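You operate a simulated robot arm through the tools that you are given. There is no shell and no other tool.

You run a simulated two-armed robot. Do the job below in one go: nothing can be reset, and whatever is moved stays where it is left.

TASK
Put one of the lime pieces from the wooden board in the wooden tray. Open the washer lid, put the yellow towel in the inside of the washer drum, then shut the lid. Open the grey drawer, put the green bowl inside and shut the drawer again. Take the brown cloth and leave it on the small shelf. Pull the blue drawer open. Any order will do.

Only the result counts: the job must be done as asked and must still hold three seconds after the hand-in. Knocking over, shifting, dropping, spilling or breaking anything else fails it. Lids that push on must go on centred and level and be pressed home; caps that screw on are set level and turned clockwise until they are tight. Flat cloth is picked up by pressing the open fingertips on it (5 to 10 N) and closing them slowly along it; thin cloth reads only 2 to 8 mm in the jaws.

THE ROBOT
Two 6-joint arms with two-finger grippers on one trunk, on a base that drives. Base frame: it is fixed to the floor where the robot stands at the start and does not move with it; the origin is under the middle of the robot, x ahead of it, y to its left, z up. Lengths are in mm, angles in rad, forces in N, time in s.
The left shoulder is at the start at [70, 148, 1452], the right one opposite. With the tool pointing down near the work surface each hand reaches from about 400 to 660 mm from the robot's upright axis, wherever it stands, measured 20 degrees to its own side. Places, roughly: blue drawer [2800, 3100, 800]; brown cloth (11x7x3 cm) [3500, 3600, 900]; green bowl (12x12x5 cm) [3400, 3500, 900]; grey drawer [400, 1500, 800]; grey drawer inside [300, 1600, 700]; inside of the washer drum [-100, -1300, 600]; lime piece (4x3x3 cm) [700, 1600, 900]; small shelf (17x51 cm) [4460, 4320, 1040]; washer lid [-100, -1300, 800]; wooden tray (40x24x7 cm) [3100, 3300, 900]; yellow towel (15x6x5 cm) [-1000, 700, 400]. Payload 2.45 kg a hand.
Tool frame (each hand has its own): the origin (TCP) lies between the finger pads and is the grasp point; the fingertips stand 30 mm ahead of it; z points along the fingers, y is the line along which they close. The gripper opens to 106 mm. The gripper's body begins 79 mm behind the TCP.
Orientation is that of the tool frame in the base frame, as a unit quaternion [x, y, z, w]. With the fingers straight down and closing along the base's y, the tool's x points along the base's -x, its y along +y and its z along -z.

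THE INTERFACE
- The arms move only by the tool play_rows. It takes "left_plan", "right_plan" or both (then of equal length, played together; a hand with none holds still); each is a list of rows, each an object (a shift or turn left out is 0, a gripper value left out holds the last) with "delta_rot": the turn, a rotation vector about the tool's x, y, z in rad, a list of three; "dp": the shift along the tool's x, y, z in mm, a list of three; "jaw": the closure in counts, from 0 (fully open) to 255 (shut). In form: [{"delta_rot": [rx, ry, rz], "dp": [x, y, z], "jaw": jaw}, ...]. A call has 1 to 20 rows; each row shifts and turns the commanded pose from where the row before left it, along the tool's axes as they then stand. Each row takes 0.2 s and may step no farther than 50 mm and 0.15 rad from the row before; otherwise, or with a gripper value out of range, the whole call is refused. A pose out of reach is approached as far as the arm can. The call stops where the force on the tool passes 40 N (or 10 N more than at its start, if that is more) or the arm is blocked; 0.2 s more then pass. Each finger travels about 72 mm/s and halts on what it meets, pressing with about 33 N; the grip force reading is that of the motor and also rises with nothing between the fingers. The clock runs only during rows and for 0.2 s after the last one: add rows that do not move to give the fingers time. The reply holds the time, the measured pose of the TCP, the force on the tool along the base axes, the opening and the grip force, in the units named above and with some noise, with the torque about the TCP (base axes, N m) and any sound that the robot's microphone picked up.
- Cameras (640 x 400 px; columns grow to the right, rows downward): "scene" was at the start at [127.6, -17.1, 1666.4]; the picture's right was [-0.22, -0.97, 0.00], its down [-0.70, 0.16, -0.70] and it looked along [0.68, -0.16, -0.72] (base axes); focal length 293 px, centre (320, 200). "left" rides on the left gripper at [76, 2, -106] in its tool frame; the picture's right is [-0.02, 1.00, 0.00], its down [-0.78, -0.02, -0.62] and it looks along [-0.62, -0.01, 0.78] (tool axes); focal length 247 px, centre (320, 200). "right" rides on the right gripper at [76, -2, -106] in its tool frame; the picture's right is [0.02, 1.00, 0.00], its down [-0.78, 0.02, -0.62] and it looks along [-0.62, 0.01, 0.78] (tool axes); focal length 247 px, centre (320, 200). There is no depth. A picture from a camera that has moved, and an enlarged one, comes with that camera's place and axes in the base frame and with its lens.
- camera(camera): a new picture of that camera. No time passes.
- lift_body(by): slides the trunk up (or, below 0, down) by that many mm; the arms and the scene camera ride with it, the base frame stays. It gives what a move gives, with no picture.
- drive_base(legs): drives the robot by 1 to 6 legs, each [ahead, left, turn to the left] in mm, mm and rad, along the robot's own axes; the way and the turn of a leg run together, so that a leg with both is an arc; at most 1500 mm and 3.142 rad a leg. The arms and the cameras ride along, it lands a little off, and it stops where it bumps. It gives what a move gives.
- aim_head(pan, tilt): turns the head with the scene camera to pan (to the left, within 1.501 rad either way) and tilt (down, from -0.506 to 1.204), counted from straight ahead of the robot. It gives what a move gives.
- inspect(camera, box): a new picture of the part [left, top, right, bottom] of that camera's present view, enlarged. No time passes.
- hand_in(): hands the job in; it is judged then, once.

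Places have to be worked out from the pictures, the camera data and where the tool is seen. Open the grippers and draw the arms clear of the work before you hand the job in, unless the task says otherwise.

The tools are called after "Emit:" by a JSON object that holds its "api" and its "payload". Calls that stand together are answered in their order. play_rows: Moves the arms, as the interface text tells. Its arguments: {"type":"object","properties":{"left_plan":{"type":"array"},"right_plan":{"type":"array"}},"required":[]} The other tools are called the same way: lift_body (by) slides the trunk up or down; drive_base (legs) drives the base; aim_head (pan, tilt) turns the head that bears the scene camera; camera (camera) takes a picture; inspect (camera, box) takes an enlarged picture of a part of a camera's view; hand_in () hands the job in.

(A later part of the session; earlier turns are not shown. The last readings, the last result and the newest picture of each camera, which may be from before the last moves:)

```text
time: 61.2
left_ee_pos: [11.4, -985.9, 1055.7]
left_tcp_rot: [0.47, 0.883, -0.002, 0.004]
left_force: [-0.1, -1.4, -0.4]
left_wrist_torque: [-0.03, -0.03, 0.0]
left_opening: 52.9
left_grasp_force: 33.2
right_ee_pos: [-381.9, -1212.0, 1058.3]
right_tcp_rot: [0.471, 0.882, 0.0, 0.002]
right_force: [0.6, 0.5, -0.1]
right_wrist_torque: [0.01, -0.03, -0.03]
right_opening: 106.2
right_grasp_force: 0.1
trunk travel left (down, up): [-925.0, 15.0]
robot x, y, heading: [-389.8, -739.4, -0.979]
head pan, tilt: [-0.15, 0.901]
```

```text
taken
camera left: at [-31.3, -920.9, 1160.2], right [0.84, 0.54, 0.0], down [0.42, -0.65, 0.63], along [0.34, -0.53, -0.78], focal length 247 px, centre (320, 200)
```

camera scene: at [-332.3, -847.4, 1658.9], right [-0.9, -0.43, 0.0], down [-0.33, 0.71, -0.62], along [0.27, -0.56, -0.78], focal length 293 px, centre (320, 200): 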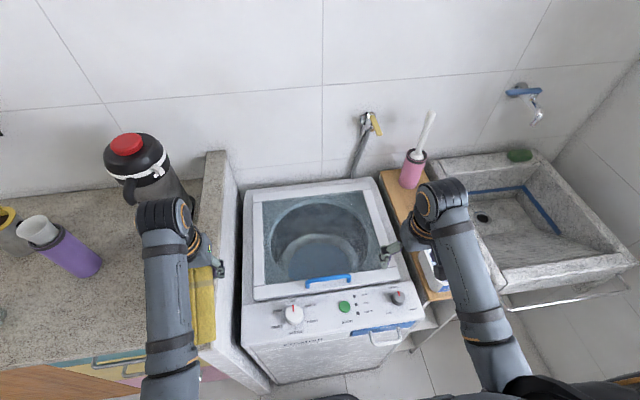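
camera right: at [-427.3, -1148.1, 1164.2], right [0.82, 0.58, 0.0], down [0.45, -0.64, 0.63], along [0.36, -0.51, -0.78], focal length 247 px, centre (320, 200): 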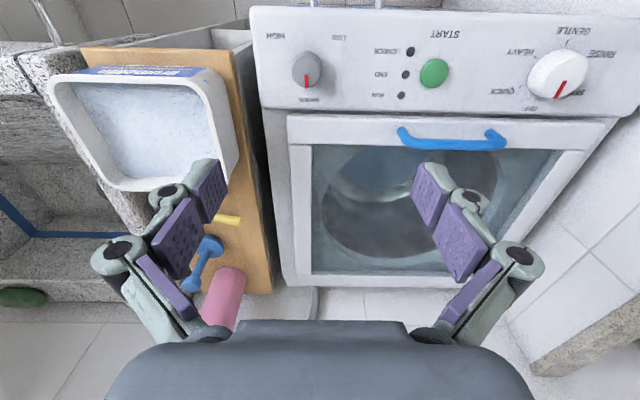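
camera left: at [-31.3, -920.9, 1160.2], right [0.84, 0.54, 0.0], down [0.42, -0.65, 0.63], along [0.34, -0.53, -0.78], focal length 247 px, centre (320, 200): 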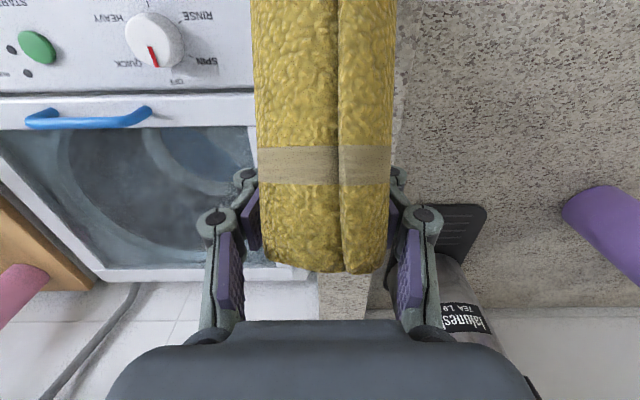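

The arm rows were refused while the drive went through, and the towel seems to brush the partition. I raise the left hand now.

Emit:
{"api": "play_rows", "payload": {"left_plan": [{"dp": [0, 0, -35]}, {"dp": [0, 10, -35]}, {"dp": [0, 10, -30]}, {}]}}

Emit:
{"api": "camera", "payload": {"camera": "left"}}

Emit:
{"api": "inspect", "payload": {"camera": "scene", "box": [140, 180, 300, 380]}}

```text
time: 62.2
left_ee_pos: [15.7, -1000.2, 1059.6]
left_tcp_rot: [0.47, 0.883, -0.001, 0.004]
left_force: [-0.3, 0.1, 0.2]
left_wrist_torque: [-0.09, -0.03, 0.02]
left_opening: 53.0
left_grasp_force: 33.2
left hand out of reach, approached as far as the arm can: row 1, 2, 3
right_ee_pos: [-380.0, -1215.0, 1057.1]
right_tcp_rot: [0.47, 0.882, -0.001, 0.002]
right_force: [-0.3, -0.1, 0.6]
right_wrist_torque: [0.03, -0.01, 0.02]
right_opening: 106.2
right_grasp_force: 0.1
trunk travel left (down, up): [-925.0, 15.0]
robot x, y, heading: [-385.4, -740.8, -0.975]
head pan, tilt: [-0.15, 0.901]
```

```text
taken
camera left: at [-25.7, -935.1, 1163.3], right [0.84, 0.54, 0.0], down [0.42, -0.66, 0.63], along [0.34, -0.53, -0.78], focal length 247 px, centre (320, 200)
```

left: 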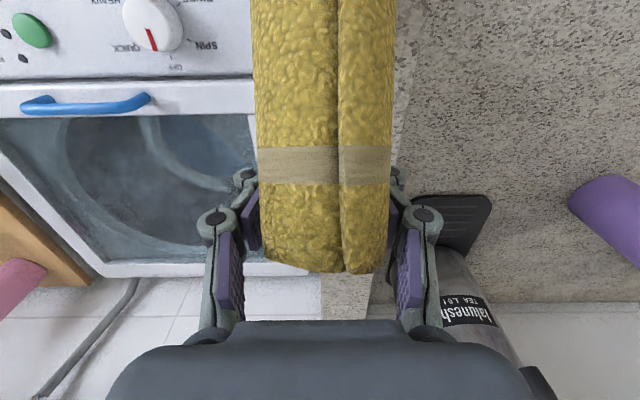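

```text
2.00 times, centred on (220, 280) of scene
camera zoom: at [-330.3, -850.8, 1658.6], right [-0.9, -0.43, 0.0], down [-0.34, 0.71, -0.62], along [0.27, -0.56, -0.78], focal length 587 px, centre (520, 40)
```

zoom: 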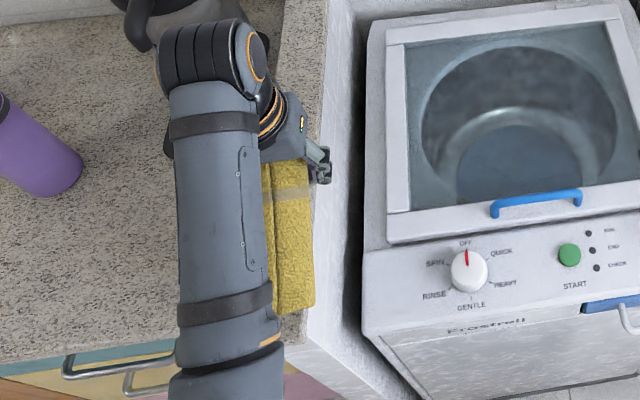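

The right-wrist view confirms the bar at about u=-829, v=-843, z≈876, and the partition top is near z≈985. I back up 70 mm so the right arm has room to work.

Emit:
{"api": "drive_base", "payload": {"legs": [[-70, 0, 0]]}}

```text
time: 63.2
left_ee_pos: [-16.5, -949.6, 1055.4]
left_tcp_rot: [0.471, 0.882, -0.001, 0.001]
left_force: [-0.1, -1.2, -0.8]
left_wrist_torque: [0.04, 0.06, 0.01]
left_opening: 53.2
left_grasp_force: 32.8
right_ee_pos: [-413.7, -1163.2, 1056.3]
right_tcp_rot: [0.471, 0.882, 0.003, -0.001]
right_force: [0.2, -0.2, 0.1]
right_wrist_torque: [0.05, 0.05, -0.03]
right_opening: 106.2
right_grasp_force: 0.1
trunk travel left (down, up): [-925.0, 15.0]
robot x, y, heading: [-425.8, -685.7, -0.979]
head pan, tilt: [-0.15, 0.901]
```

Now I move the right hand over towards the handle at safe height, roll the gripper 90°, and set the jaw to about 40 mm.

Emit:
{"api": "play_rows", "payload": {"right_plan": [{"dp": [-11, 31, 11.5], "jaw": 159}, {"dp": [-11, 31, 11.5]}, {"dp": [-11, 31, 11.5]}, {"dp": [-11, 31, 11.5]}, {"dp": [-11, 31, 11]}, {"delta_rot": [0, 0, 0.1428]}, {"delta_rot": [0, 0, 0.1428]}, {"delta_rot": [0, 0, 0.1428]}, {"delta_rot": [0, 0, 0.1428]}, {"delta_rot": [0, 0, 0.1428]}, {"delta_rot": [0, 0, 0.1428]}, {"delta_rot": [0, 0, 0.1428]}, {"delta_rot": [0, 0, 0.1428]}, {"delta_rot": [0, 0, 0.1428]}, {"delta_rot": [0, 0, 0.1428]}, {"delta_rot": [0, 0, 0.1428]}, {}]}}

Emit:
{"api": "camera", "payload": {"camera": "scene"}}

Emit:
{"api": "camera", "payload": {"camera": "right"}}

```text
time: 64.5
left_ee_pos: [-20.4, -945.1, 1058.0]
left_tcp_rot: [0.469, 0.883, -0.002, 0.003]
left_force: [-0.1, 0.7, -0.6]
left_wrist_torque: [-0.02, 0.01, -0.03]
left_opening: 53.1
left_grasp_force: 32.8
right_ee_pos: [-339.2, -1166.3, 981.5]
right_tcp_rot: [0.476, 0.875, -0.074, -0.048]
right_force: [0.3, -0.3, 0.0]
right_wrist_torque: [-0.02, 0.03, 0.0]
right_opening: 40.0
right_grasp_force: 0.1
trunk travel left (down, up): [-925.0, 15.0]
robot x, y, heading: [-430.9, -687.0, -0.978]
head pan, tilt: [-0.15, 0.901]
stopped in row 6 (right hand): the arm was blocked; the commanded pose is now the measured one
```

```text
taken
camera scene: at [-365.6, -797.3, 1658.3], right [-0.9, -0.43, 0.0], down [-0.34, 0.71, -0.62], along [0.26, -0.56, -0.78], focal length 293 px, centre (320, 200)
```

scene: 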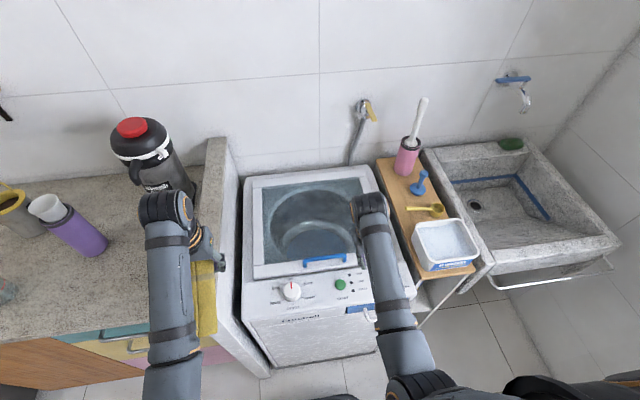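

```text
taken
camera right: at [-366.8, -1092.7, 1087.2], right [0.81, 0.55, -0.17], down [0.53, -0.6, 0.6], along [0.23, -0.58, -0.78], focal length 247 px, centre (320, 200)
```

right: 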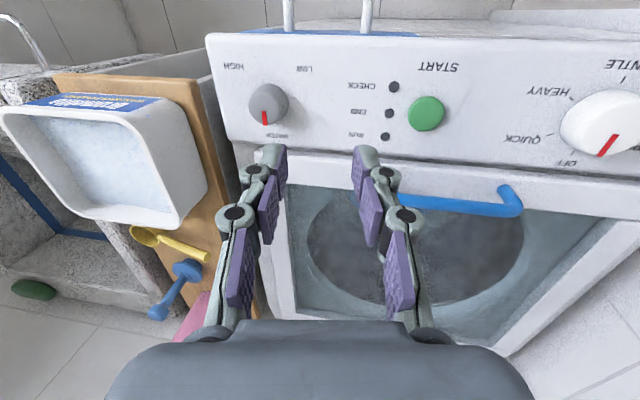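

The right arm cannot fold inward that far, so the handle should sit farther to the robot's right. I restore the right hand's orientation, move it outward, and shift the base left about 110 mm.

Emit:
{"api": "play_rows", "payload": {"right_plan": [{"dp": [0, -25, -5], "delta_rot": [-0.088, -0.0075, -0.0075]}, {"dp": [0, -25, -5], "delta_rot": [-0.088, -0.0075, -0.0075]}, {}]}}

Emit:
{"api": "drive_base", "payload": {"legs": [[0, 110, 0]]}}

```text
time: 65.3
left_ee_pos: [-21.2, -942.5, 1058.4]
left_tcp_rot: [0.47, 0.883, -0.002, 0.004]
left_force: [0.2, 0.8, 0.2]
left_wrist_torque: [-0.02, -0.01, -0.03]
left_opening: 52.8
left_grasp_force: 33.0
right_ee_pos: [-380.5, -1188.8, 999.0]
right_tcp_rot: [0.47, 0.883, 0.0, 0.002]
right_force: [-0.1, 1.0, -0.3]
right_wrist_torque: [-0.02, 0.01, -0.01]
right_opening: 40.0
right_grasp_force: 0.0
trunk travel left (down, up): [-925.0, 15.0]
robot x, y, heading: [-423.5, -687.5, -0.984]
head pan, tilt: [-0.15, 0.901]
```

```text
time: 66.5
left_ee_pos: [67.1, -884.4, 1058.4]
left_tcp_rot: [0.47, 0.883, -0.002, 0.004]
left_force: [-0.4, -0.2, -0.6]
left_wrist_torque: [-0.03, -0.06, 0.02]
left_opening: 52.8
left_grasp_force: 33.3
right_ee_pos: [-291.3, -1131.9, 997.7]
right_tcp_rot: [0.47, 0.882, 0.0, 0.002]
right_force: [0.9, -1.2, 0.3]
right_wrist_torque: [0.0, -0.03, 0.01]
right_opening: 39.8
right_grasp_force: 0.0
trunk travel left (down, up): [-925.0, 15.0]
robot x, y, heading: [-335.6, -627.6, -0.979]
head pan, tilt: [-0.15, 0.901]
```

The robot is now at u≈-630 and the right hand at u≈-875, v≈-775. I roll the gripper 90° here.

Emit:
{"api": "play_rows", "payload": {"right_plan": [{"delta_rot": [0, 0, 0.1428]}, {"delta_rot": [0, 0, 0.1428]}, {"delta_rot": [0, 0, 0.1428]}, {"delta_rot": [0, 0, 0.1428]}, {"delta_rot": [0, 0, 0.1428]}, {"delta_rot": [0, 0, 0.1428]}, {"delta_rot": [0, 0, 0.1428]}, {"delta_rot": [0, 0, 0.1428]}, {"delta_rot": [0, 0, 0.1428]}, {"delta_rot": [0, 0, 0.1428]}, {"delta_rot": [0, 0, 0.1428]}, {}]}}

Emit:
{"api": "camera", "payload": {"camera": "right"}}

Emit:
{"api": "camera", "payload": {"camera": "scene"}}

```text
time: 69.0
left_ee_pos: [70.2, -882.9, 1058.2]
left_tcp_rot: [0.47, 0.883, -0.002, 0.004]
left_force: [0.4, -0.3, -1.2]
left_wrist_torque: [0.02, 0.0, 0.02]
left_opening: 52.6
left_grasp_force: 33.0
right_ee_pos: [-289.4, -1128.8, 997.3]
right_tcp_rot: [0.957, 0.291, 0.002, 0.001]
right_force: [-0.2, 0.4, 0.0]
right_wrist_torque: [0.03, -0.02, 0.05]
right_opening: 39.6
right_grasp_force: 0.2
trunk travel left (down, up): [-925.0, 15.0]
robot x, y, heading: [-336.2, -626.1, -0.969]
head pan, tilt: [-0.15, 0.901]
```

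```text
taken
camera right: at [-228.7, -1084.4, 1104.5], right [0.57, -0.82, 0.0], down [-0.64, -0.45, 0.62], along [-0.51, -0.36, -0.78], focal length 247 px, centre (320, 200)
```

right: 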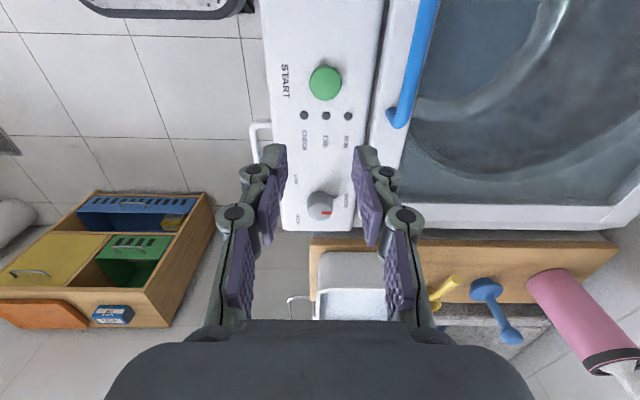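

```text
taken
camera scene: at [-276.6, -733.8, 1658.6], right [-0.9, -0.43, 0.0], down [-0.34, 0.71, -0.62], along [0.27, -0.56, -0.78], focal length 293 px, centre (320, 200)
```

scene: 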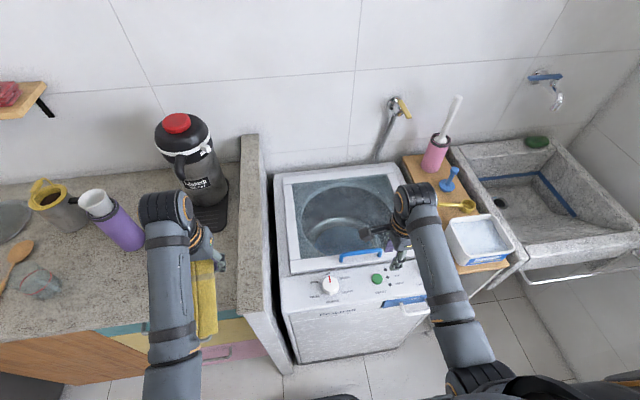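

The rolled view confirms the bar at v≈-843, z≈876. I move to the pre-grasp point and tilt the tool 50° forward, then check.

Emit:
{"api": "play_rows", "payload": {"right_plan": [{"dp": [15, 6.5, 36.5]}, {"dp": [15, 6.5, 36.5]}, {"delta_rot": [-0.1455, 0, 0]}, {"delta_rot": [-0.1455, 0, 0]}, {"delta_rot": [-0.1455, 0, 0]}, {"delta_rot": [-0.1455, 0, 0]}, {"delta_rot": [-0.1455, 0, 0]}, {"delta_rot": [-0.1455, 0, 0]}, {}]}}

Emit:
{"api": "camera", "payload": {"camera": "right"}}

Emit:
{"api": "inspect", "payload": {"camera": "scene", "box": [300, 200, 460, 300]}}

```text
time: 71.0
left_ee_pos: [70.7, -881.8, 1058.2]
left_tcp_rot: [0.47, 0.883, -0.002, 0.005]
left_force: [0.1, -0.2, -0.3]
left_wrist_torque: [-0.04, -0.01, 0.0]
left_opening: 52.5
left_grasp_force: 33.4
right_ee_pos: [-257.9, -1122.4, 925.3]
right_tcp_rot: [0.866, 0.263, 0.124, 0.406]
right_force: [0.8, 0.8, -0.5]
right_wrist_torque: [-0.01, -0.04, 0.01]
right_opening: 39.7
right_grasp_force: 0.1
trunk travel left (down, up): [-925.0, 15.0]
robot x, y, heading: [-335.3, -624.7, -0.974]
head pan, tilt: [-0.15, 0.901]
```

```text
taken
camera right: at [-241.9, -1010.3, 992.0], right [0.37, -0.52, 0.77], down [-0.91, -0.05, 0.41], along [-0.17, -0.85, -0.49], focal length 247 px, centre (320, 200)
```

right: 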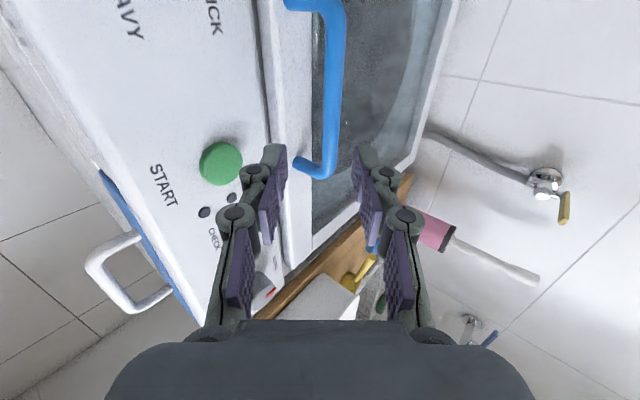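

```text
4.00 times, centred on (380, 250) of scene
camera zoom: at [-276.7, -734.0, 1658.6], right [-0.9, -0.43, 0.0], down [-0.34, 0.71, -0.62], along [0.27, -0.56, -0.78], focal length 1174 px, centre (80, 0)
```

zoom: 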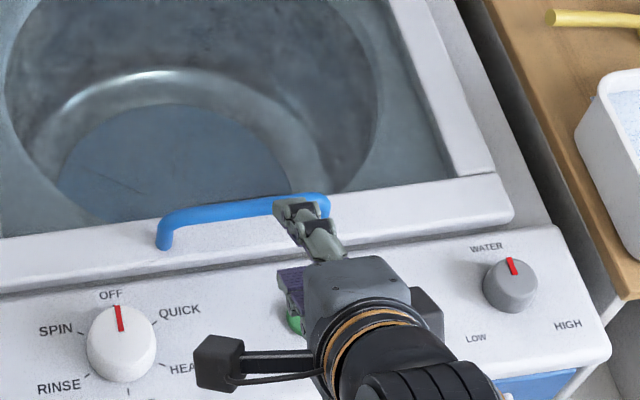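

The bar lies between the fingers in the wrist view but slightly towards the upper finger. I correct by 6 mm up and 10 mm left and advance partway.

Emit:
{"api": "play_rows", "payload": {"right_plan": [{"dp": [10, 6, 0]}, {"dp": [0, 0, 35]}, {}]}}

Emit:
{"api": "camera", "payload": {"camera": "right"}}

```text
time: 71.8
left_ee_pos: [68.9, -882.5, 1059.5]
left_tcp_rot: [0.469, 0.883, -0.002, 0.004]
left_force: [0.1, 0.6, -1.1]
left_wrist_torque: [-0.03, -0.01, 0.01]
left_opening: 52.4
left_grasp_force: 32.9
right_ee_pos: [-232.8, -1144.5, 908.3]
right_tcp_rot: [0.867, 0.264, 0.124, 0.404]
right_force: [0.6, -0.7, 0.2]
right_wrist_torque: [-0.03, 0.02, 0.0]
right_opening: 39.8
right_grasp_force: 0.1
trunk travel left (down, up): [-925.0, 15.0]
robot x, y, heading: [-339.5, -623.5, -0.98]
head pan, tilt: [-0.15, 0.901]
```

```text
taken
camera right: at [-216.4, -1032.0, 974.2], right [0.37, -0.52, 0.77], down [-0.91, -0.05, 0.41], along [-0.17, -0.85, -0.49], focal length 247 px, centre (320, 200)
```

right: 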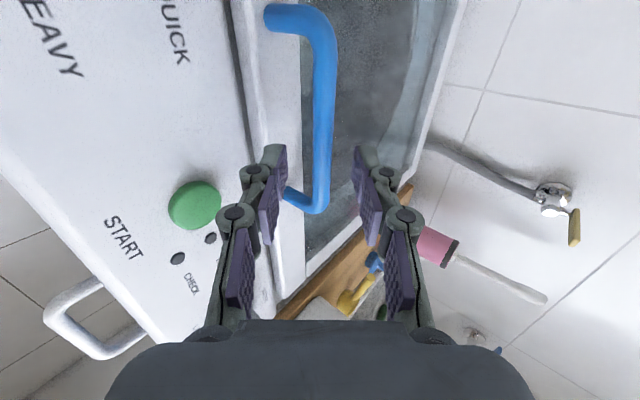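

The bar is now centred between the fingers. I advance 27 mm and close on it.

Emit:
{"api": "play_rows", "payload": {"right_plan": [{"dp": [0, 0, 14]}, {"dp": [0, 0, 13]}, {}, {"jaw": 190}, {"jaw": 220}, {"jaw": 255}, {}, {}]}}

Emit:
{"api": "camera", "payload": {"camera": "right"}}

```text
time: 73.7
left_ee_pos: [69.7, -883.1, 1058.8]
left_tcp_rot: [0.469, 0.883, -0.002, 0.004]
left_force: [-0.1, -0.4, -1.0]
left_wrist_torque: [-0.04, -0.02, -0.03]
left_opening: 52.6
left_grasp_force: 33.4
right_ee_pos: [-219.5, -1162.5, 890.3]
right_tcp_rot: [0.867, 0.263, 0.125, 0.406]
right_force: [2.0, -5.3, 3.3]
right_wrist_torque: [0.03, -0.19, -0.07]
right_opening: 11.6
right_grasp_force: 38.8
trunk travel left (down, up): [-925.0, 15.0]
robot x, y, heading: [-335.8, -628.0, -0.979]
head pan, tilt: [-0.15, 0.901]
```

```text
taken
camera right: at [-203.0, -1049.9, 956.8], right [0.37, -0.52, 0.77], down [-0.91, -0.05, 0.41], along [-0.17, -0.85, -0.49], focal length 247 px, centre (320, 200)
```

right: 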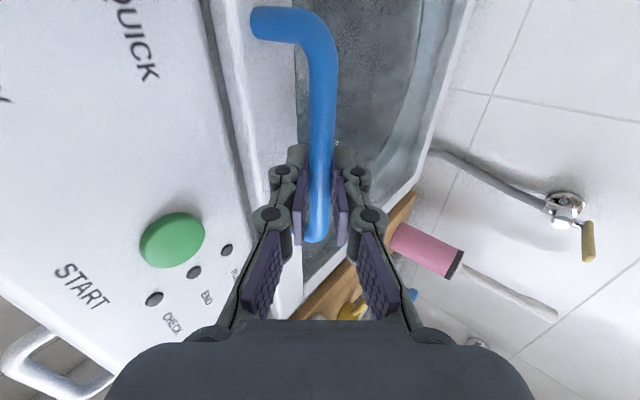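

The bar is held at 11.6 mm. I lift along the hinge arc by about 10° first and watch the forces.

Emit:
{"api": "play_rows", "payload": {"right_plan": [{"dp": [0, 15, -10]}, {"dp": [0, 15.5, -7]}, {"dp": [0, 15, -7]}, {"dp": [0, 15, -6.5]}, {}]}}

Emit:
{"api": "camera", "payload": {"camera": "scene"}}

```text
time: 74.8
left_ee_pos: [70.5, -883.0, 1058.0]
left_tcp_rot: [0.469, 0.883, -0.002, 0.003]
left_force: [0.1, 0.3, 0.2]
left_wrist_torque: [-0.03, -0.01, -0.02]
left_opening: 52.2
left_grasp_force: 32.5
right_ee_pos: [-212.0, -1172.7, 956.4]
right_tcp_rot: [0.867, 0.264, 0.124, 0.404]
right_force: [1.9, -3.9, -3.8]
right_wrist_torque: [0.05, 0.03, -0.23]
right_opening: 11.6
right_grasp_force: 39.2
trunk travel left (down, up): [-925.0, 15.0]
robot x, y, heading: [-335.7, -626.1, -0.978]
head pan, tilt: [-0.15, 0.901]
```

```text
taken
camera scene: at [-276.1, -735.6, 1658.4], right [-0.9, -0.43, 0.0], down [-0.34, 0.71, -0.62], along [0.27, -0.56, -0.78], focal length 293 px, centre (320, 200)
```

scene: 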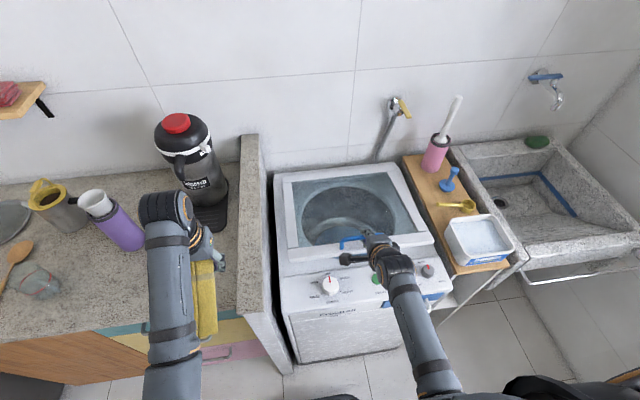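

The lid follows with only a few newtons. I continue along the arc to about 35°, letting the tool tilt slightly.

Emit:
{"api": "play_rows", "payload": {"right_plan": [{"dp": [0, 32.0, -11.1], "delta_rot": [0.026, 0, 0]}, {"dp": [0, 32.6, -9.1], "delta_rot": [0.026, 0, 0]}, {"dp": [0, 33.2, -7.1], "delta_rot": [0.026, 0, 0]}, {"dp": [0, 33.4, -5.1], "delta_rot": [0.026, 0, 0]}, {"dp": [0, 33.8, -3], "delta_rot": [0.026, 0, 0]}, {}]}}

Emit:
{"api": "camera", "payload": {"camera": "scene"}}

Emit:
{"api": "camera", "payload": {"camera": "right"}}

```text
time: 76.2
left_ee_pos: [66.5, -881.0, 1060.4]
left_tcp_rot: [0.469, 0.883, -0.003, 0.005]
left_force: [-1.1, -0.3, 0.0]
left_wrist_torque: [-0.01, 0.0, 0.01]
left_opening: 52.4
left_grasp_force: 33.3
right_ee_pos: [-163.3, -1244.8, 1103.2]
right_tcp_rot: [0.891, 0.271, 0.107, 0.349]
right_force: [-7.3, 4.5, 8.9]
right_wrist_torque: [-0.08, -0.07, -0.29]
right_opening: 11.6
right_grasp_force: 38.9
trunk travel left (down, up): [-925.0, 15.0]
robot x, y, heading: [-333.1, -625.5, -0.973]
head pan, tilt: [-0.15, 0.901]
```

```text
taken
camera scene: at [-279.7, -730.5, 1659.0], right [-0.9, -0.43, 0.0], down [-0.34, 0.71, -0.62], along [0.27, -0.56, -0.78], focal length 293 px, centre (320, 200)
```

scene: 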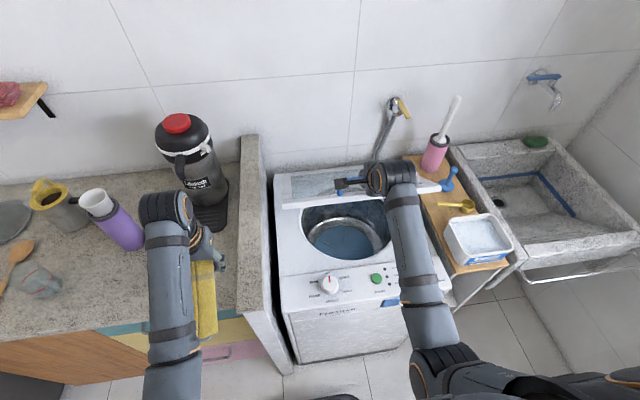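

```text
taken
camera right: at [-142.4, -1140.3, 1179.7], right [0.42, -0.6, 0.68], down [-0.88, -0.1, 0.47], along [-0.21, -0.8, -0.57], focal length 247 px, centre (320, 200)
```

right: 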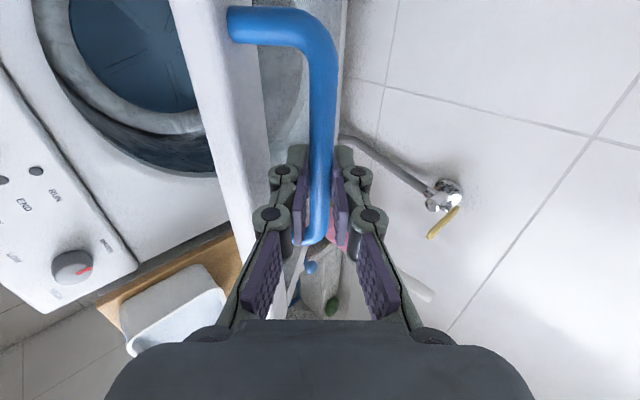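

The lid is at about 35° and follows cleanly. I continue to about 60°, turning the tool with it a bit more.

Emit:
{"api": "play_rows", "payload": {"right_plan": [{"dp": [0, 33.9, -1], "delta_rot": [0.05, 0, 0]}, {"dp": [0, 33.8, 0.4], "delta_rot": [0.05, 0, 0]}, {"dp": [0, 33.8, 1.6], "delta_rot": [0.05, 0, 0]}, {"dp": [0, 33.8, 2.8], "delta_rot": [0.05, 0, 0]}, {"dp": [0, 33.6, 4.1], "delta_rot": [0.05, 0, 0]}, {}]}}

Emit:
{"api": "camera", "payload": {"camera": "scene"}}

Emit:
{"api": "camera", "payload": {"camera": "right"}}

```text
time: 77.7
left_ee_pos: [68.2, -878.5, 1060.4]
left_tcp_rot: [0.47, 0.883, -0.003, 0.005]
left_force: [1.0, 0.0, -0.9]
left_wrist_torque: [0.01, -0.05, 0.03]
left_opening: 52.2
left_grasp_force: 33.0
right_ee_pos: [-88.4, -1357.7, 1196.7]
right_tcp_rot: [0.926, 0.283, 0.074, 0.237]
right_force: [-3.4, 3.9, 13.7]
right_wrist_torque: [0.02, -0.26, -0.25]
right_opening: 11.8
right_grasp_force: 38.8
trunk travel left (down, up): [-925.0, 15.0]
robot x, y, heading: [-333.4, -625.6, -0.976]
head pan, tilt: [-0.15, 0.901]
```

```text
taken
camera scene: at [-279.3, -728.6, 1659.1], right [-0.9, -0.43, 0.0], down [-0.34, 0.71, -0.62], along [0.27, -0.56, -0.78], focal length 293 px, centre (320, 200)
```

scene: 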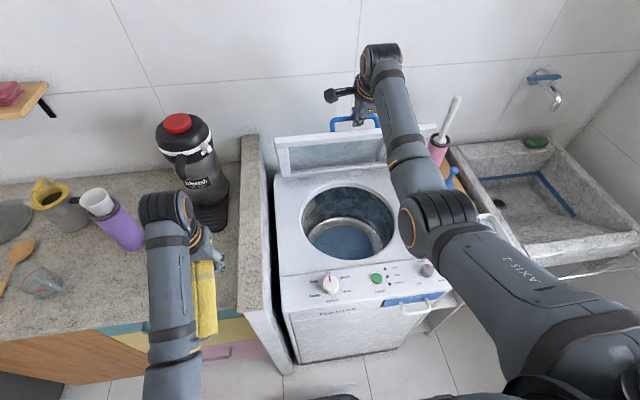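

```text
taken
camera right: at [-55.6, -1270.6, 1289.5], right [0.51, -0.72, 0.48], down [-0.81, -0.2, 0.55], along [-0.3, -0.67, -0.68], focal length 247 px, centre (320, 200)
```

right: 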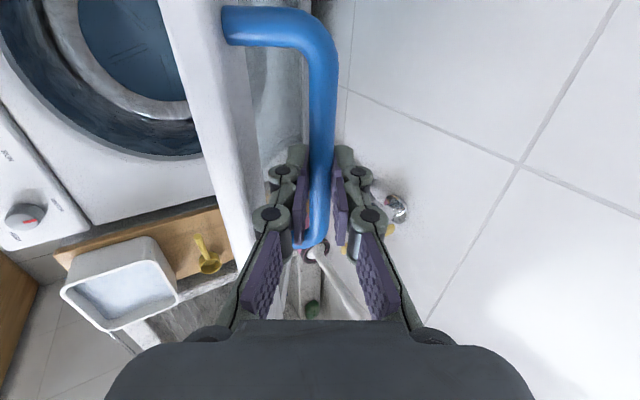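

The lid is at about 60° with low forces. I take it to about 70° before trying whether it stays up.

Emit:
{"api": "play_rows", "payload": {"right_plan": [{"dp": [0, 33.4, 4], "delta_rot": [0.04, 0, 0]}, {"dp": [0, 33.1, 5], "delta_rot": [0.04, 0, 0]}, {}]}}

Emit:
{"api": "camera", "payload": {"camera": "right"}}

```text
time: 78.5
left_ee_pos: [72.1, -884.7, 1057.1]
left_tcp_rot: [0.469, 0.883, -0.003, 0.002]
left_force: [0.2, -1.3, -0.4]
left_wrist_torque: [-0.05, -0.02, 0.0]
left_opening: 52.0
left_grasp_force: 33.2
right_ee_pos: [-67.1, -1388.3, 1210.0]
right_tcp_rot: [0.935, 0.285, 0.063, 0.199]
right_force: [6.4, 0.9, -14.0]
right_wrist_torque: [0.35, -0.26, -0.19]
right_opening: 11.6
right_grasp_force: 38.5
right hand out of reach, approached as far as the arm can: row 2
trunk travel left (down, up): [-925.0, 15.0]
robot x, y, heading: [-335.1, -621.3, -0.976]
head pan, tilt: [-0.15, 0.901]
```

```text
taken
camera right: at [-30.9, -1307.3, 1306.8], right [0.53, -0.75, 0.41], down [-0.78, -0.24, 0.57], along [-0.33, -0.62, -0.71], focal length 247 px, centre (320, 200)
```

right: 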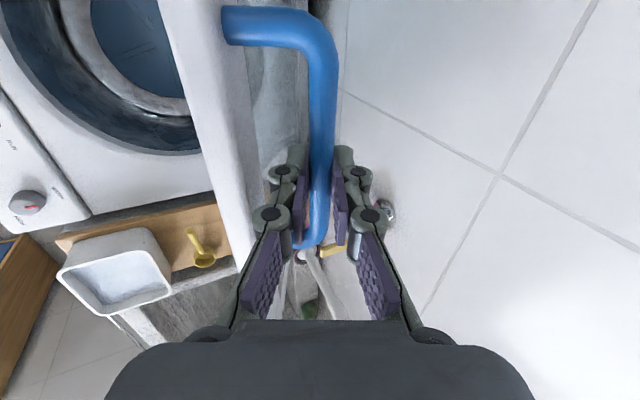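

I am at the reach limit at about 67°. I open the jaws just a little, so the lower finger would still catch the bar, to see whether the lid stays up.

Emit:
{"api": "play_rows", "payload": {"right_plan": [{"jaw": 205}, {}, {}]}}

Emit:
{"api": "camera", "payload": {"camera": "right"}}

```text
time: 79.2
left_ee_pos: [69.7, -883.1, 1058.7]
left_tcp_rot: [0.469, 0.883, -0.002, 0.004]
left_force: [0.5, 0.5, -0.7]
left_wrist_torque: [0.0, 0.01, 0.0]
left_opening: 52.2
left_grasp_force: 33.1
right_ee_pos: [-71.4, -1387.6, 1215.8]
right_tcp_rot: [0.935, 0.285, 0.062, 0.202]
right_force: [0.5, -0.1, -0.7]
right_wrist_torque: [0.02, -0.03, 0.0]
right_opening: 20.6
right_grasp_force: 0.0
trunk travel left (down, up): [-925.0, 15.0]
robot x, y, heading: [-337.7, -625.9, -0.972]
head pan, tilt: [-0.15, 0.901]
```

```text
taken
camera right: at [-34.4, -1306.3, 1311.2], right [0.52, -0.74, 0.42], down [-0.79, -0.24, 0.57], along [-0.33, -0.63, -0.71], focal length 247 px, centre (320, 200)
```

right: 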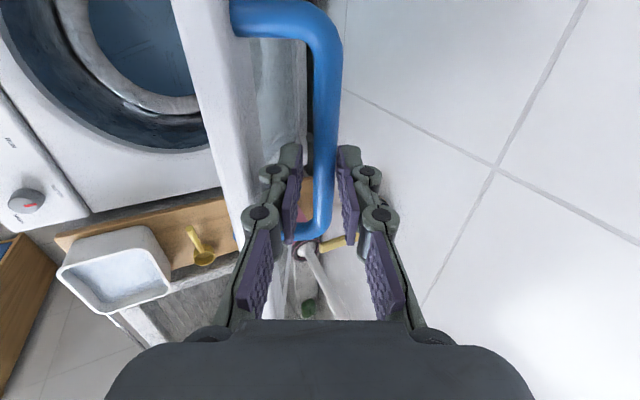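

The lid stays up by itself: the bar touches neither finger and the force is zero. I open the jaws, back out along the tool axis, and return the right hand to a tucked pose.

Emit:
{"api": "play_rows", "payload": {"right_plan": [{"jaw": 159}, {}, {"dp": [0, 0, -30]}, {"dp": [0, 0, -35]}, {"dp": [0, -40.1, 9.5]}, {"dp": [0, -40.1, 9.5]}, {"dp": [0, -40.1, 9.5]}, {"dp": [0, -40.1, 9.5]}, {"dp": [0, -40.1, 9.5]}, {"delta_rot": [0.14, 0, 0]}, {"delta_rot": [0.14, 0, 0]}, {"delta_rot": [0.14, 0, 0]}, {"dp": [0, -33, 25]}, {"dp": [0, -33, 25]}, {"dp": [0, -33, 25]}, {"dp": [0, -33, 25]}, {"dp": [0, -30, 20]}, {}]}}

Emit:
{"api": "camera", "payload": {"camera": "scene"}}

```text
time: 83.0
left_ee_pos: [70.5, -883.5, 1058.4]
left_tcp_rot: [0.469, 0.883, -0.003, 0.004]
left_force: [0.5, -0.4, -0.8]
left_wrist_torque: [0.0, 0.03, 0.01]
left_opening: 51.7
left_grasp_force: 33.0
right_ee_pos: [-258.8, -1103.0, 1021.2]
right_tcp_rot: [0.956, 0.292, 0.001, -0.003]
right_force: [0.4, -0.5, -0.9]
right_wrist_torque: [-0.01, 0.02, 0.0]
right_opening: 39.7
right_grasp_force: 0.0
right hand out of reach, approached as far as the arm can: row 12, 13
trunk travel left (down, up): [-925.0, 15.0]
robot x, y, heading: [-337.8, -624.3, -0.979]
head pan, tilt: [-0.15, 0.901]
```

```text
taken
camera scene: at [-276.0, -734.6, 1658.5], right [-0.9, -0.43, 0.0], down [-0.34, 0.71, -0.62], along [0.27, -0.56, -0.78], focal length 293 px, centre (320, 200)
```

scene: 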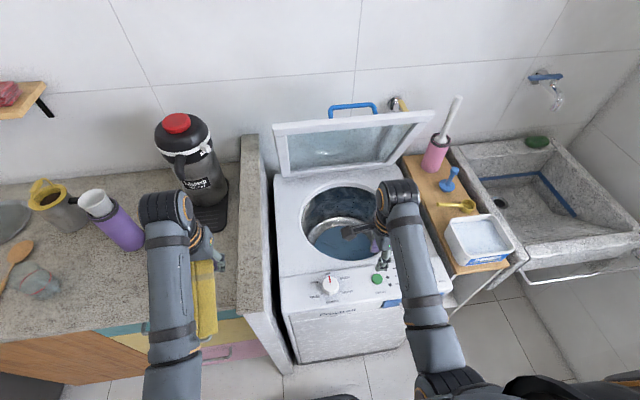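

The lid holds at about 70° and the drum opening centre is at about u=-823, v=-1013, radius ≈158. I park the right hand out to the side so it stays clear of the soap table when the base shifts right.

Emit:
{"api": "play_rows", "payload": {"right_plan": [{"dp": [-40, -10, 0]}, {"dp": [-40, -20, 0]}, {"dp": [-40, -25, 0]}, {"dp": [-40, -25, 0]}, {"dp": [-38, -25, 0]}, {}]}}

```text
time: 84.5
left_ee_pos: [71.3, -882.7, 1058.7]
left_tcp_rot: [0.47, 0.883, -0.003, 0.003]
left_force: [1.0, 0.3, -0.6]
left_wrist_torque: [-0.02, -0.02, -0.01]
left_opening: 51.9
left_grasp_force: 32.9
right_ee_pos: [-480.5, -1125.0, 1022.4]
right_tcp_rot: [0.957, 0.291, 0.001, -0.004]
right_force: [0.9, 0.7, -0.4]
right_wrist_torque: [0.01, 0.02, -0.01]
right_opening: 39.9
right_grasp_force: 0.2
trunk travel left (down, up): [-925.0, 15.0]
robot x, y, heading: [-331.9, -623.7, -0.977]
head pan, tilt: [-0.15, 0.901]
```

I back off, shift right 388 mm so the left hand lines up with the drum, and come ahead again.

Emit:
{"api": "drive_base", "payload": {"legs": [[-130, 0, 0], [0, -388, 0], [120, 0, 0]]}}

Emit:
{"api": "camera", "payload": {"camera": "scene"}}

Emit:
{"api": "camera", "payload": {"camera": "left"}}

```text
time: 88.7
left_ee_pos: [-267.8, -1094.5, 1059.4]
left_tcp_rot: [0.468, 0.884, -0.002, 0.005]
left_force: [0.1, 0.8, -0.6]
left_wrist_torque: [-0.02, -0.05, 0.0]
left_opening: 51.5
left_grasp_force: 32.8
right_ee_pos: [-818.1, -1338.1, 1021.7]
right_tcp_rot: [0.956, 0.293, 0.001, -0.002]
right_force: [0.4, -0.6, 0.7]
right_wrist_torque: [0.01, -0.07, -0.01]
right_opening: 39.8
right_grasp_force: 0.1
trunk travel left (down, up): [-925.0, 15.0]
robot x, y, heading: [-668.8, -837.6, -0.975]
head pan, tilt: [-0.15, 0.901]
```

```text
taken
camera scene: at [-615.0, -945.3, 1658.9], right [-0.9, -0.43, 0.0], down [-0.34, 0.71, -0.62], along [0.27, -0.56, -0.78], focal length 293 px, centre (320, 200)
```

scene: 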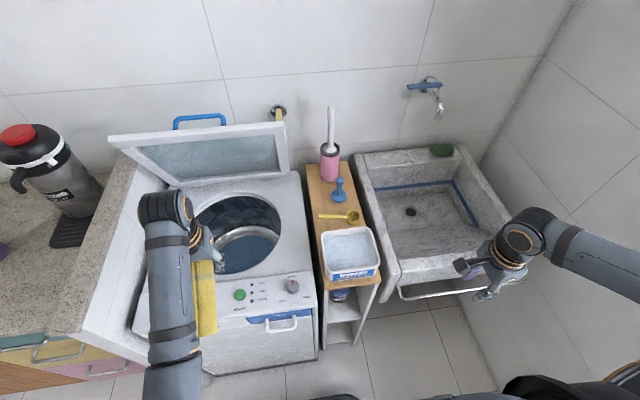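

```text
taken
camera left: at [-309.4, -1028.9, 1164.2], right [0.84, 0.54, 0.0], down [0.42, -0.65, 0.63], along [0.34, -0.53, -0.78], focal length 247 px, centre (320, 200)
```

left: 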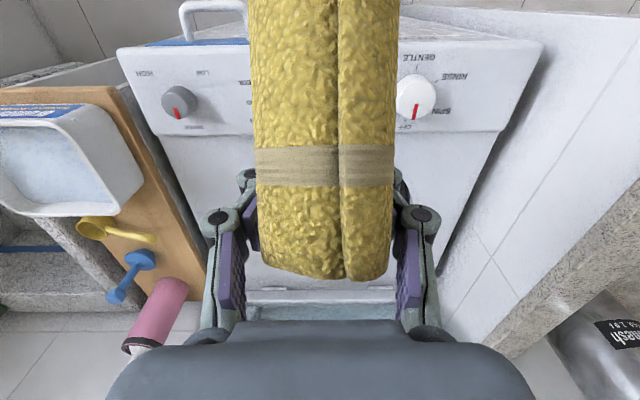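

The left hand lines up with the drum (u≈-835). I drive 65 mm ahead, then reach forward over the opening.

Emit:
{"api": "drive_base", "payload": {"legs": [[65, 0, 0]]}}

Emit:
{"api": "play_rows", "payload": {"left_plan": [{"dp": [-40, 0, 0]}, {"dp": [-40, 0, 0]}, {"dp": [-40, 0, 0]}, {"dp": [-40, 0, 0]}, {"dp": [-40, 2, 0]}, {"delta_rot": [0, -0.125, 0]}, {"delta_rot": [0, -0.125, 0]}, {"delta_rot": [0, -0.125, 0]}, {"delta_rot": [0, -0.125, 0]}, {}]}}

Emit:
{"api": "camera", "payload": {"camera": "scene"}}

Emit:
{"api": "camera", "payload": {"camera": "left"}}

```text
time: 89.7
left_ee_pos: [-232.6, -1141.8, 1061.1]
left_tcp_rot: [0.466, 0.885, -0.004, 0.007]
left_force: [-0.5, 0.1, 0.2]
left_wrist_torque: [-0.1, -0.05, 0.0]
left_opening: 51.4
left_grasp_force: 32.5
right_ee_pos: [-781.8, -1388.4, 1023.8]
right_tcp_rot: [0.956, 0.295, 0.001, 0.0]
right_force: [-0.5, 1.2, 0.2]
right_wrist_torque: [-0.06, -0.05, 0.0]
right_opening: 39.8
right_grasp_force: 0.1
trunk travel left (down, up): [-925.0, 15.0]
robot x, y, heading: [-635.2, -895.5, -0.974]
head pan, tilt: [-0.15, 0.901]
```

```text
time: 91.9
left_ee_pos: [-113.2, -1311.5, 1060.4]
left_tcp_rot: [0.451, 0.856, -0.118, 0.223]
left_force: [-0.1, 0.4, -1.0]
left_wrist_torque: [-0.01, 0.02, -0.02]
left_opening: 51.3
left_grasp_force: 33.1
right_ee_pos: [-778.9, -1394.4, 1022.2]
right_tcp_rot: [0.955, 0.295, 0.0, -0.003]
right_force: [-0.1, -0.3, 0.1]
right_wrist_torque: [0.01, 0.0, -0.01]
right_opening: 39.9
right_grasp_force: 0.1
trunk travel left (down, up): [-925.0, 15.0]
robot x, y, heading: [-636.0, -892.4, -0.975]
head pan, tilt: [-0.15, 0.901]
```

```text
taken
camera scene: at [-575.5, -1001.3, 1658.6], right [-0.9, -0.43, 0.0], down [-0.34, 0.71, -0.62], along [0.27, -0.56, -0.78], focal length 293 px, centre (320, 200)
```

scene: 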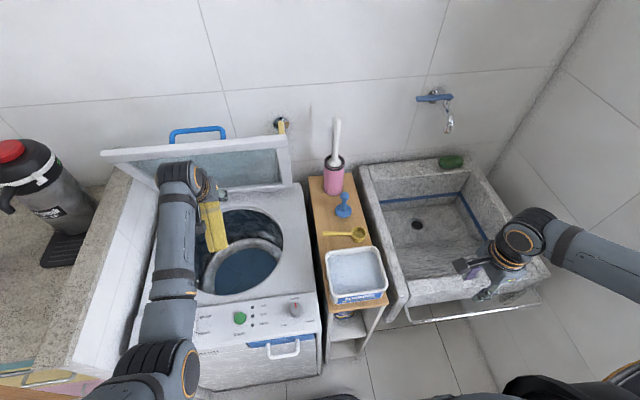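

```text
taken
camera left: at [-179.1, -1213.1, 1114.6], right [0.84, 0.55, 0.01], down [0.2, -0.32, 0.92], along [0.51, -0.77, -0.38], focal length 247 px, centre (320, 200)
```

left: 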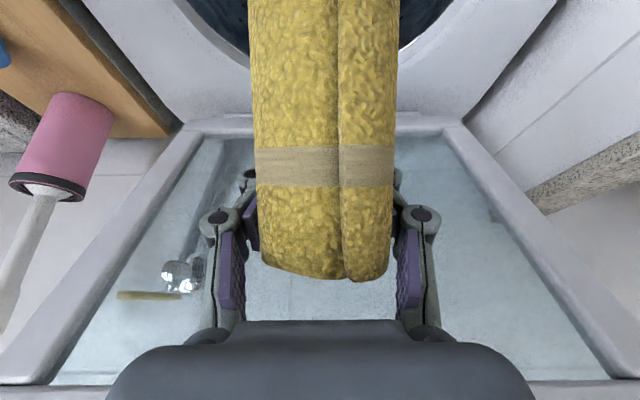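

The hand is centred over the drum at u=-828, v=-1024. I lower it straight down.

Emit:
{"api": "play_rows", "payload": {"left_plan": [{"dp": [18.7, 0, 34.2]}, {"dp": [18.7, 0, 34.2]}, {"dp": [18.7, 0, 34.2]}, {"dp": [18.7, 0, 34.2]}, {"dp": [18.7, 0, 34.2]}, {}]}}

Emit:
{"api": "camera", "payload": {"camera": "scene"}}

Emit:
{"api": "camera", "payload": {"camera": "left"}}

```text
time: 93.3
left_ee_pos: [-113.2, -1310.4, 866.3]
left_tcp_rot: [0.453, 0.856, -0.118, 0.222]
left_force: [-0.4, -0.2, 0.2]
left_wrist_torque: [0.0, -0.03, -0.02]
left_opening: 51.5
left_grasp_force: 32.8
right_ee_pos: [-778.9, -1392.5, 1021.7]
right_tcp_rot: [0.956, 0.295, 0.001, -0.003]
right_force: [-0.2, -0.1, 0.1]
right_wrist_torque: [0.03, -0.01, 0.01]
right_opening: 40.0
right_grasp_force: 0.1
trunk travel left (down, up): [-925.0, 15.0]
robot x, y, heading: [-635.8, -891.4, -0.967]
head pan, tilt: [-0.15, 0.901]
```

```text
taken
camera scene: at [-575.8, -1001.1, 1658.6], right [-0.9, -0.43, 0.0], down [-0.34, 0.71, -0.62], along [0.27, -0.56, -0.78], focal length 293 px, centre (320, 200)
```

scene: 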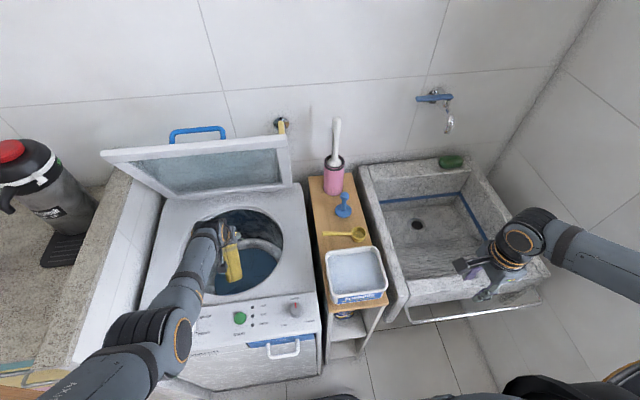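

```text
taken
camera left: at [-178.5, -1212.1, 920.1], right [0.84, 0.55, 0.01], down [0.2, -0.32, 0.92], along [0.51, -0.77, -0.38], focal length 247 px, centre (320, 200)
```

left: 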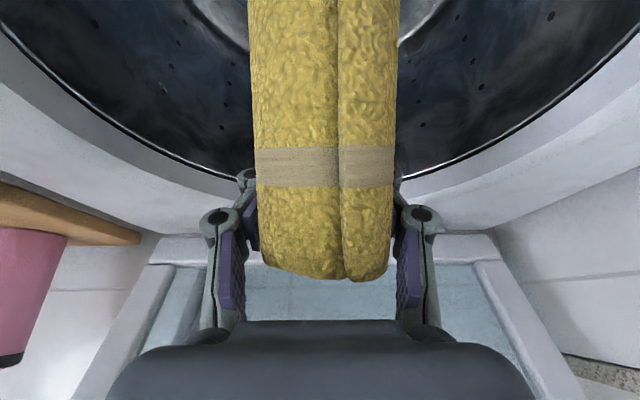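

There is clear room inside the rim. I go about 117 mm deeper, nudging slightly rearward.

Emit:
{"api": "play_rows", "payload": {"left_plan": [{"dp": [14.3, 0, 36.6]}, {"dp": [14.3, 0, 36.6]}, {"dp": [14.3, 0, 36.6]}, {}]}}

Emit:
{"api": "camera", "payload": {"camera": "scene"}}

Emit:
{"api": "camera", "payload": {"camera": "left"}}

```text
time: 94.3
left_ee_pos: [-123.9, -1292.7, 825.4]
left_tcp_rot: [0.453, 0.856, -0.117, 0.223]
left_force: [-0.5, 0.5, -1.0]
left_wrist_torque: [-0.04, -0.01, 0.0]
left_opening: 51.7
left_grasp_force: 33.3
left hand out of reach, approached as far as the arm can: row 1, 2, 3
right_ee_pos: [-779.1, -1394.9, 1020.7]
right_tcp_rot: [0.956, 0.294, 0.0, -0.003]
right_force: [-0.6, -0.8, 0.9]
right_wrist_torque: [0.0, 0.0, -0.02]
right_opening: 39.9
right_grasp_force: 0.0
trunk travel left (down, up): [-925.0, 15.0]
robot x, y, heading: [-638.2, -893.0, -0.974]
head pan, tilt: [-0.15, 0.901]
```

```text
taken
camera scene: at [-574.8, -1002.3, 1658.5], right [-0.9, -0.43, 0.0], down [-0.34, 0.71, -0.62], along [0.27, -0.56, -0.78], focal length 293 px, centre (320, 200)
```

scene: 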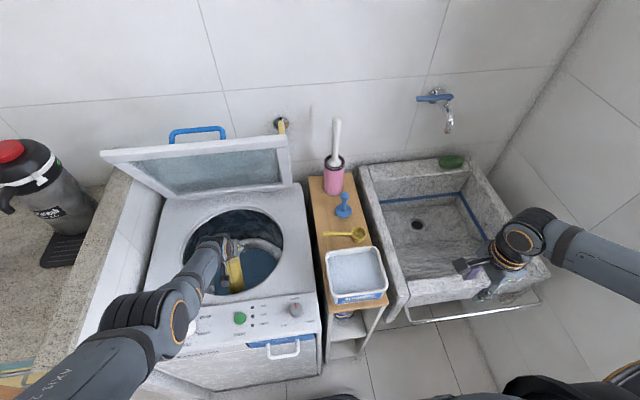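

```text
taken
camera left: at [-189.3, -1194.6, 880.4], right [0.84, 0.55, 0.01], down [0.2, -0.33, 0.92], along [0.51, -0.77, -0.38], focal length 247 px, centre (320, 200)
```

left: 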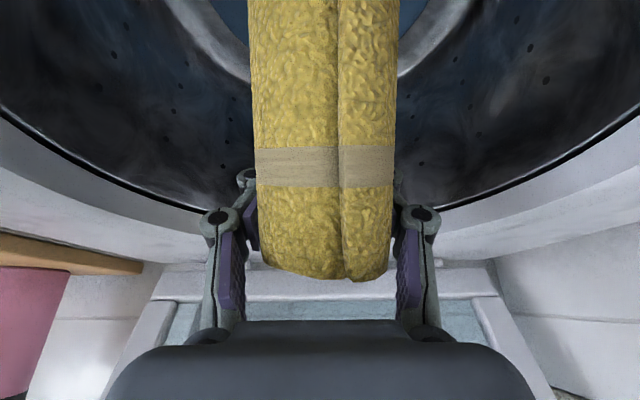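

The left hand is at its reach limit at z=825. I pull the right hand back a little from above the sink, then lower the trunk 70 mm to take the towel deeper.

Emit:
{"api": "play_rows", "payload": {"right_plan": [{"dp": [0, -30, 0]}, {"dp": [0, -30, 0]}, {}]}}

Emit:
{"api": "lift_body", "payload": {"by": -70}}

Emit:
{"api": "camera", "payload": {"camera": "scene"}}

Emit:
{"api": "camera", "payload": {"camera": "left"}}

```text
time: 95.1
left_ee_pos: [-124.5, -1292.0, 826.0]
left_tcp_rot: [0.451, 0.856, -0.117, 0.223]
left_force: [-0.3, -0.7, -0.8]
left_wrist_torque: [-0.02, -0.02, -0.01]
left_opening: 51.6
left_grasp_force: 32.3
right_ee_pos: [-782.7, -1384.4, 1021.0]
right_tcp_rot: [0.956, 0.294, 0.001, -0.003]
right_force: [-0.7, 0.0, 0.7]
right_wrist_torque: [0.02, 0.0, -0.02]
right_opening: 39.9
right_grasp_force: 0.0
right hand out of reach, approached as far as the arm can: row 1, 2
trunk travel left (down, up): [-925.0, 15.0]
robot x, y, heading: [-636.4, -894.6, -0.97]
head pan, tilt: [-0.15, 0.901]
```

```text
time: 95.9
left_ee_pos: [-120.1, -1297.1, 774.2]
left_tcp_rot: [0.45, 0.855, -0.119, 0.229]
left_force: [-2.6, 2.0, 19.5]
left_wrist_torque: [2.13, 1.65, 0.17]
left_opening: 51.5
left_grasp_force: 33.0
right_ee_pos: [-784.4, -1383.8, 960.0]
right_tcp_rot: [0.956, 0.294, 0.001, -0.002]
right_force: [-1.0, -0.4, -0.9]
right_wrist_torque: [0.01, 0.01, -0.01]
right_opening: 39.9
right_grasp_force: 0.0
trunk travel left (down, up): [-864.0, 76.0]
robot x, y, heading: [-636.9, -891.6, -0.969]
head pan, tilt: [-0.15, 0.901]
stopped: the force on the tool passed its limit at 74 N (the readings are from after the stop); the commanded pose is now the measured one
```

```text
taken
camera scene: at [-578.6, -998.8, 1597.5], right [-0.9, -0.43, 0.0], down [-0.34, 0.71, -0.62], along [0.27, -0.56, -0.78], focal length 293 px, centre (320, 200)
```

scene: 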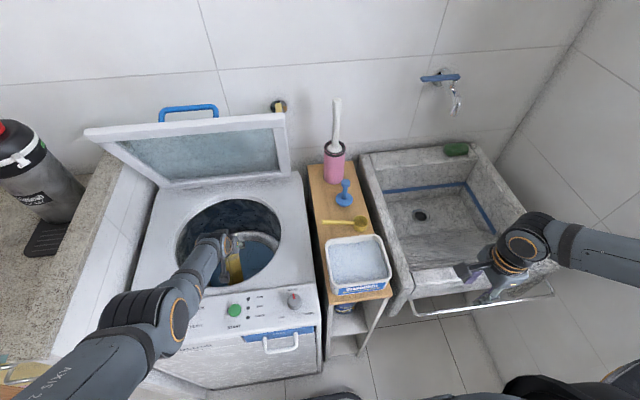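

```text
taken
camera left: at [-186.8, -1198.9, 827.1], right [0.84, 0.55, 0.01], down [0.19, -0.31, 0.93], along [0.51, -0.77, -0.37], focal length 247 px, centre (320, 200)
```

left: 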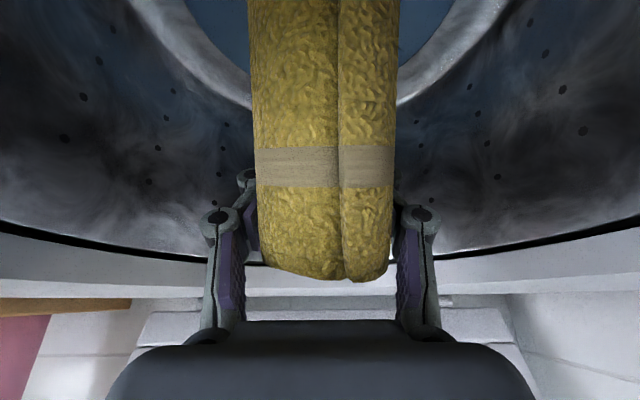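

The wrist camera housing touched the front rim, but the towel is already below rim level inside the drum. I lift 12 mm to relieve the contact.

Emit:
{"api": "lift_body", "payload": {"by": 12}}

Emit:
{"api": "inspect", "payload": {"camera": "scene", "box": [140, 180, 320, 320]}}

```text
time: 96.5
left_ee_pos: [-120.5, -1297.8, 783.9]
left_tcp_rot: [0.451, 0.855, -0.119, 0.227]
left_force: [0.4, 0.3, -0.4]
left_wrist_torque: [-0.05, -0.03, 0.03]
left_opening: 51.6
left_grasp_force: 32.8
right_ee_pos: [-783.3, -1384.9, 972.7]
right_tcp_rot: [0.956, 0.295, 0.001, -0.002]
right_force: [-0.3, 0.2, -0.7]
right_wrist_torque: [0.0, -0.02, 0.01]
right_opening: 39.8
right_grasp_force: 0.0
trunk travel left (down, up): [-876.0, 64.0]
robot x, y, heading: [-637.1, -892.8, -0.972]
head pan, tilt: [-0.15, 0.901]
```

```text
2.86 times, centred on (230, 250) of scene
camera zoom: at [-576.4, -1000.1, 1609.8], right [-0.9, -0.43, 0.0], down [-0.34, 0.71, -0.62], along [0.27, -0.56, -0.78], focal length 838 px, centre (577, 57)
```

zoom: 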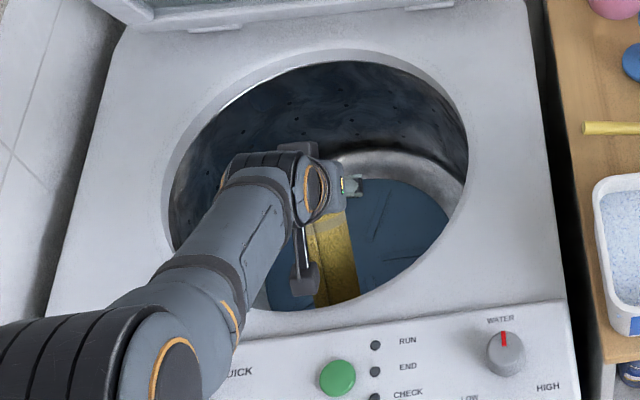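

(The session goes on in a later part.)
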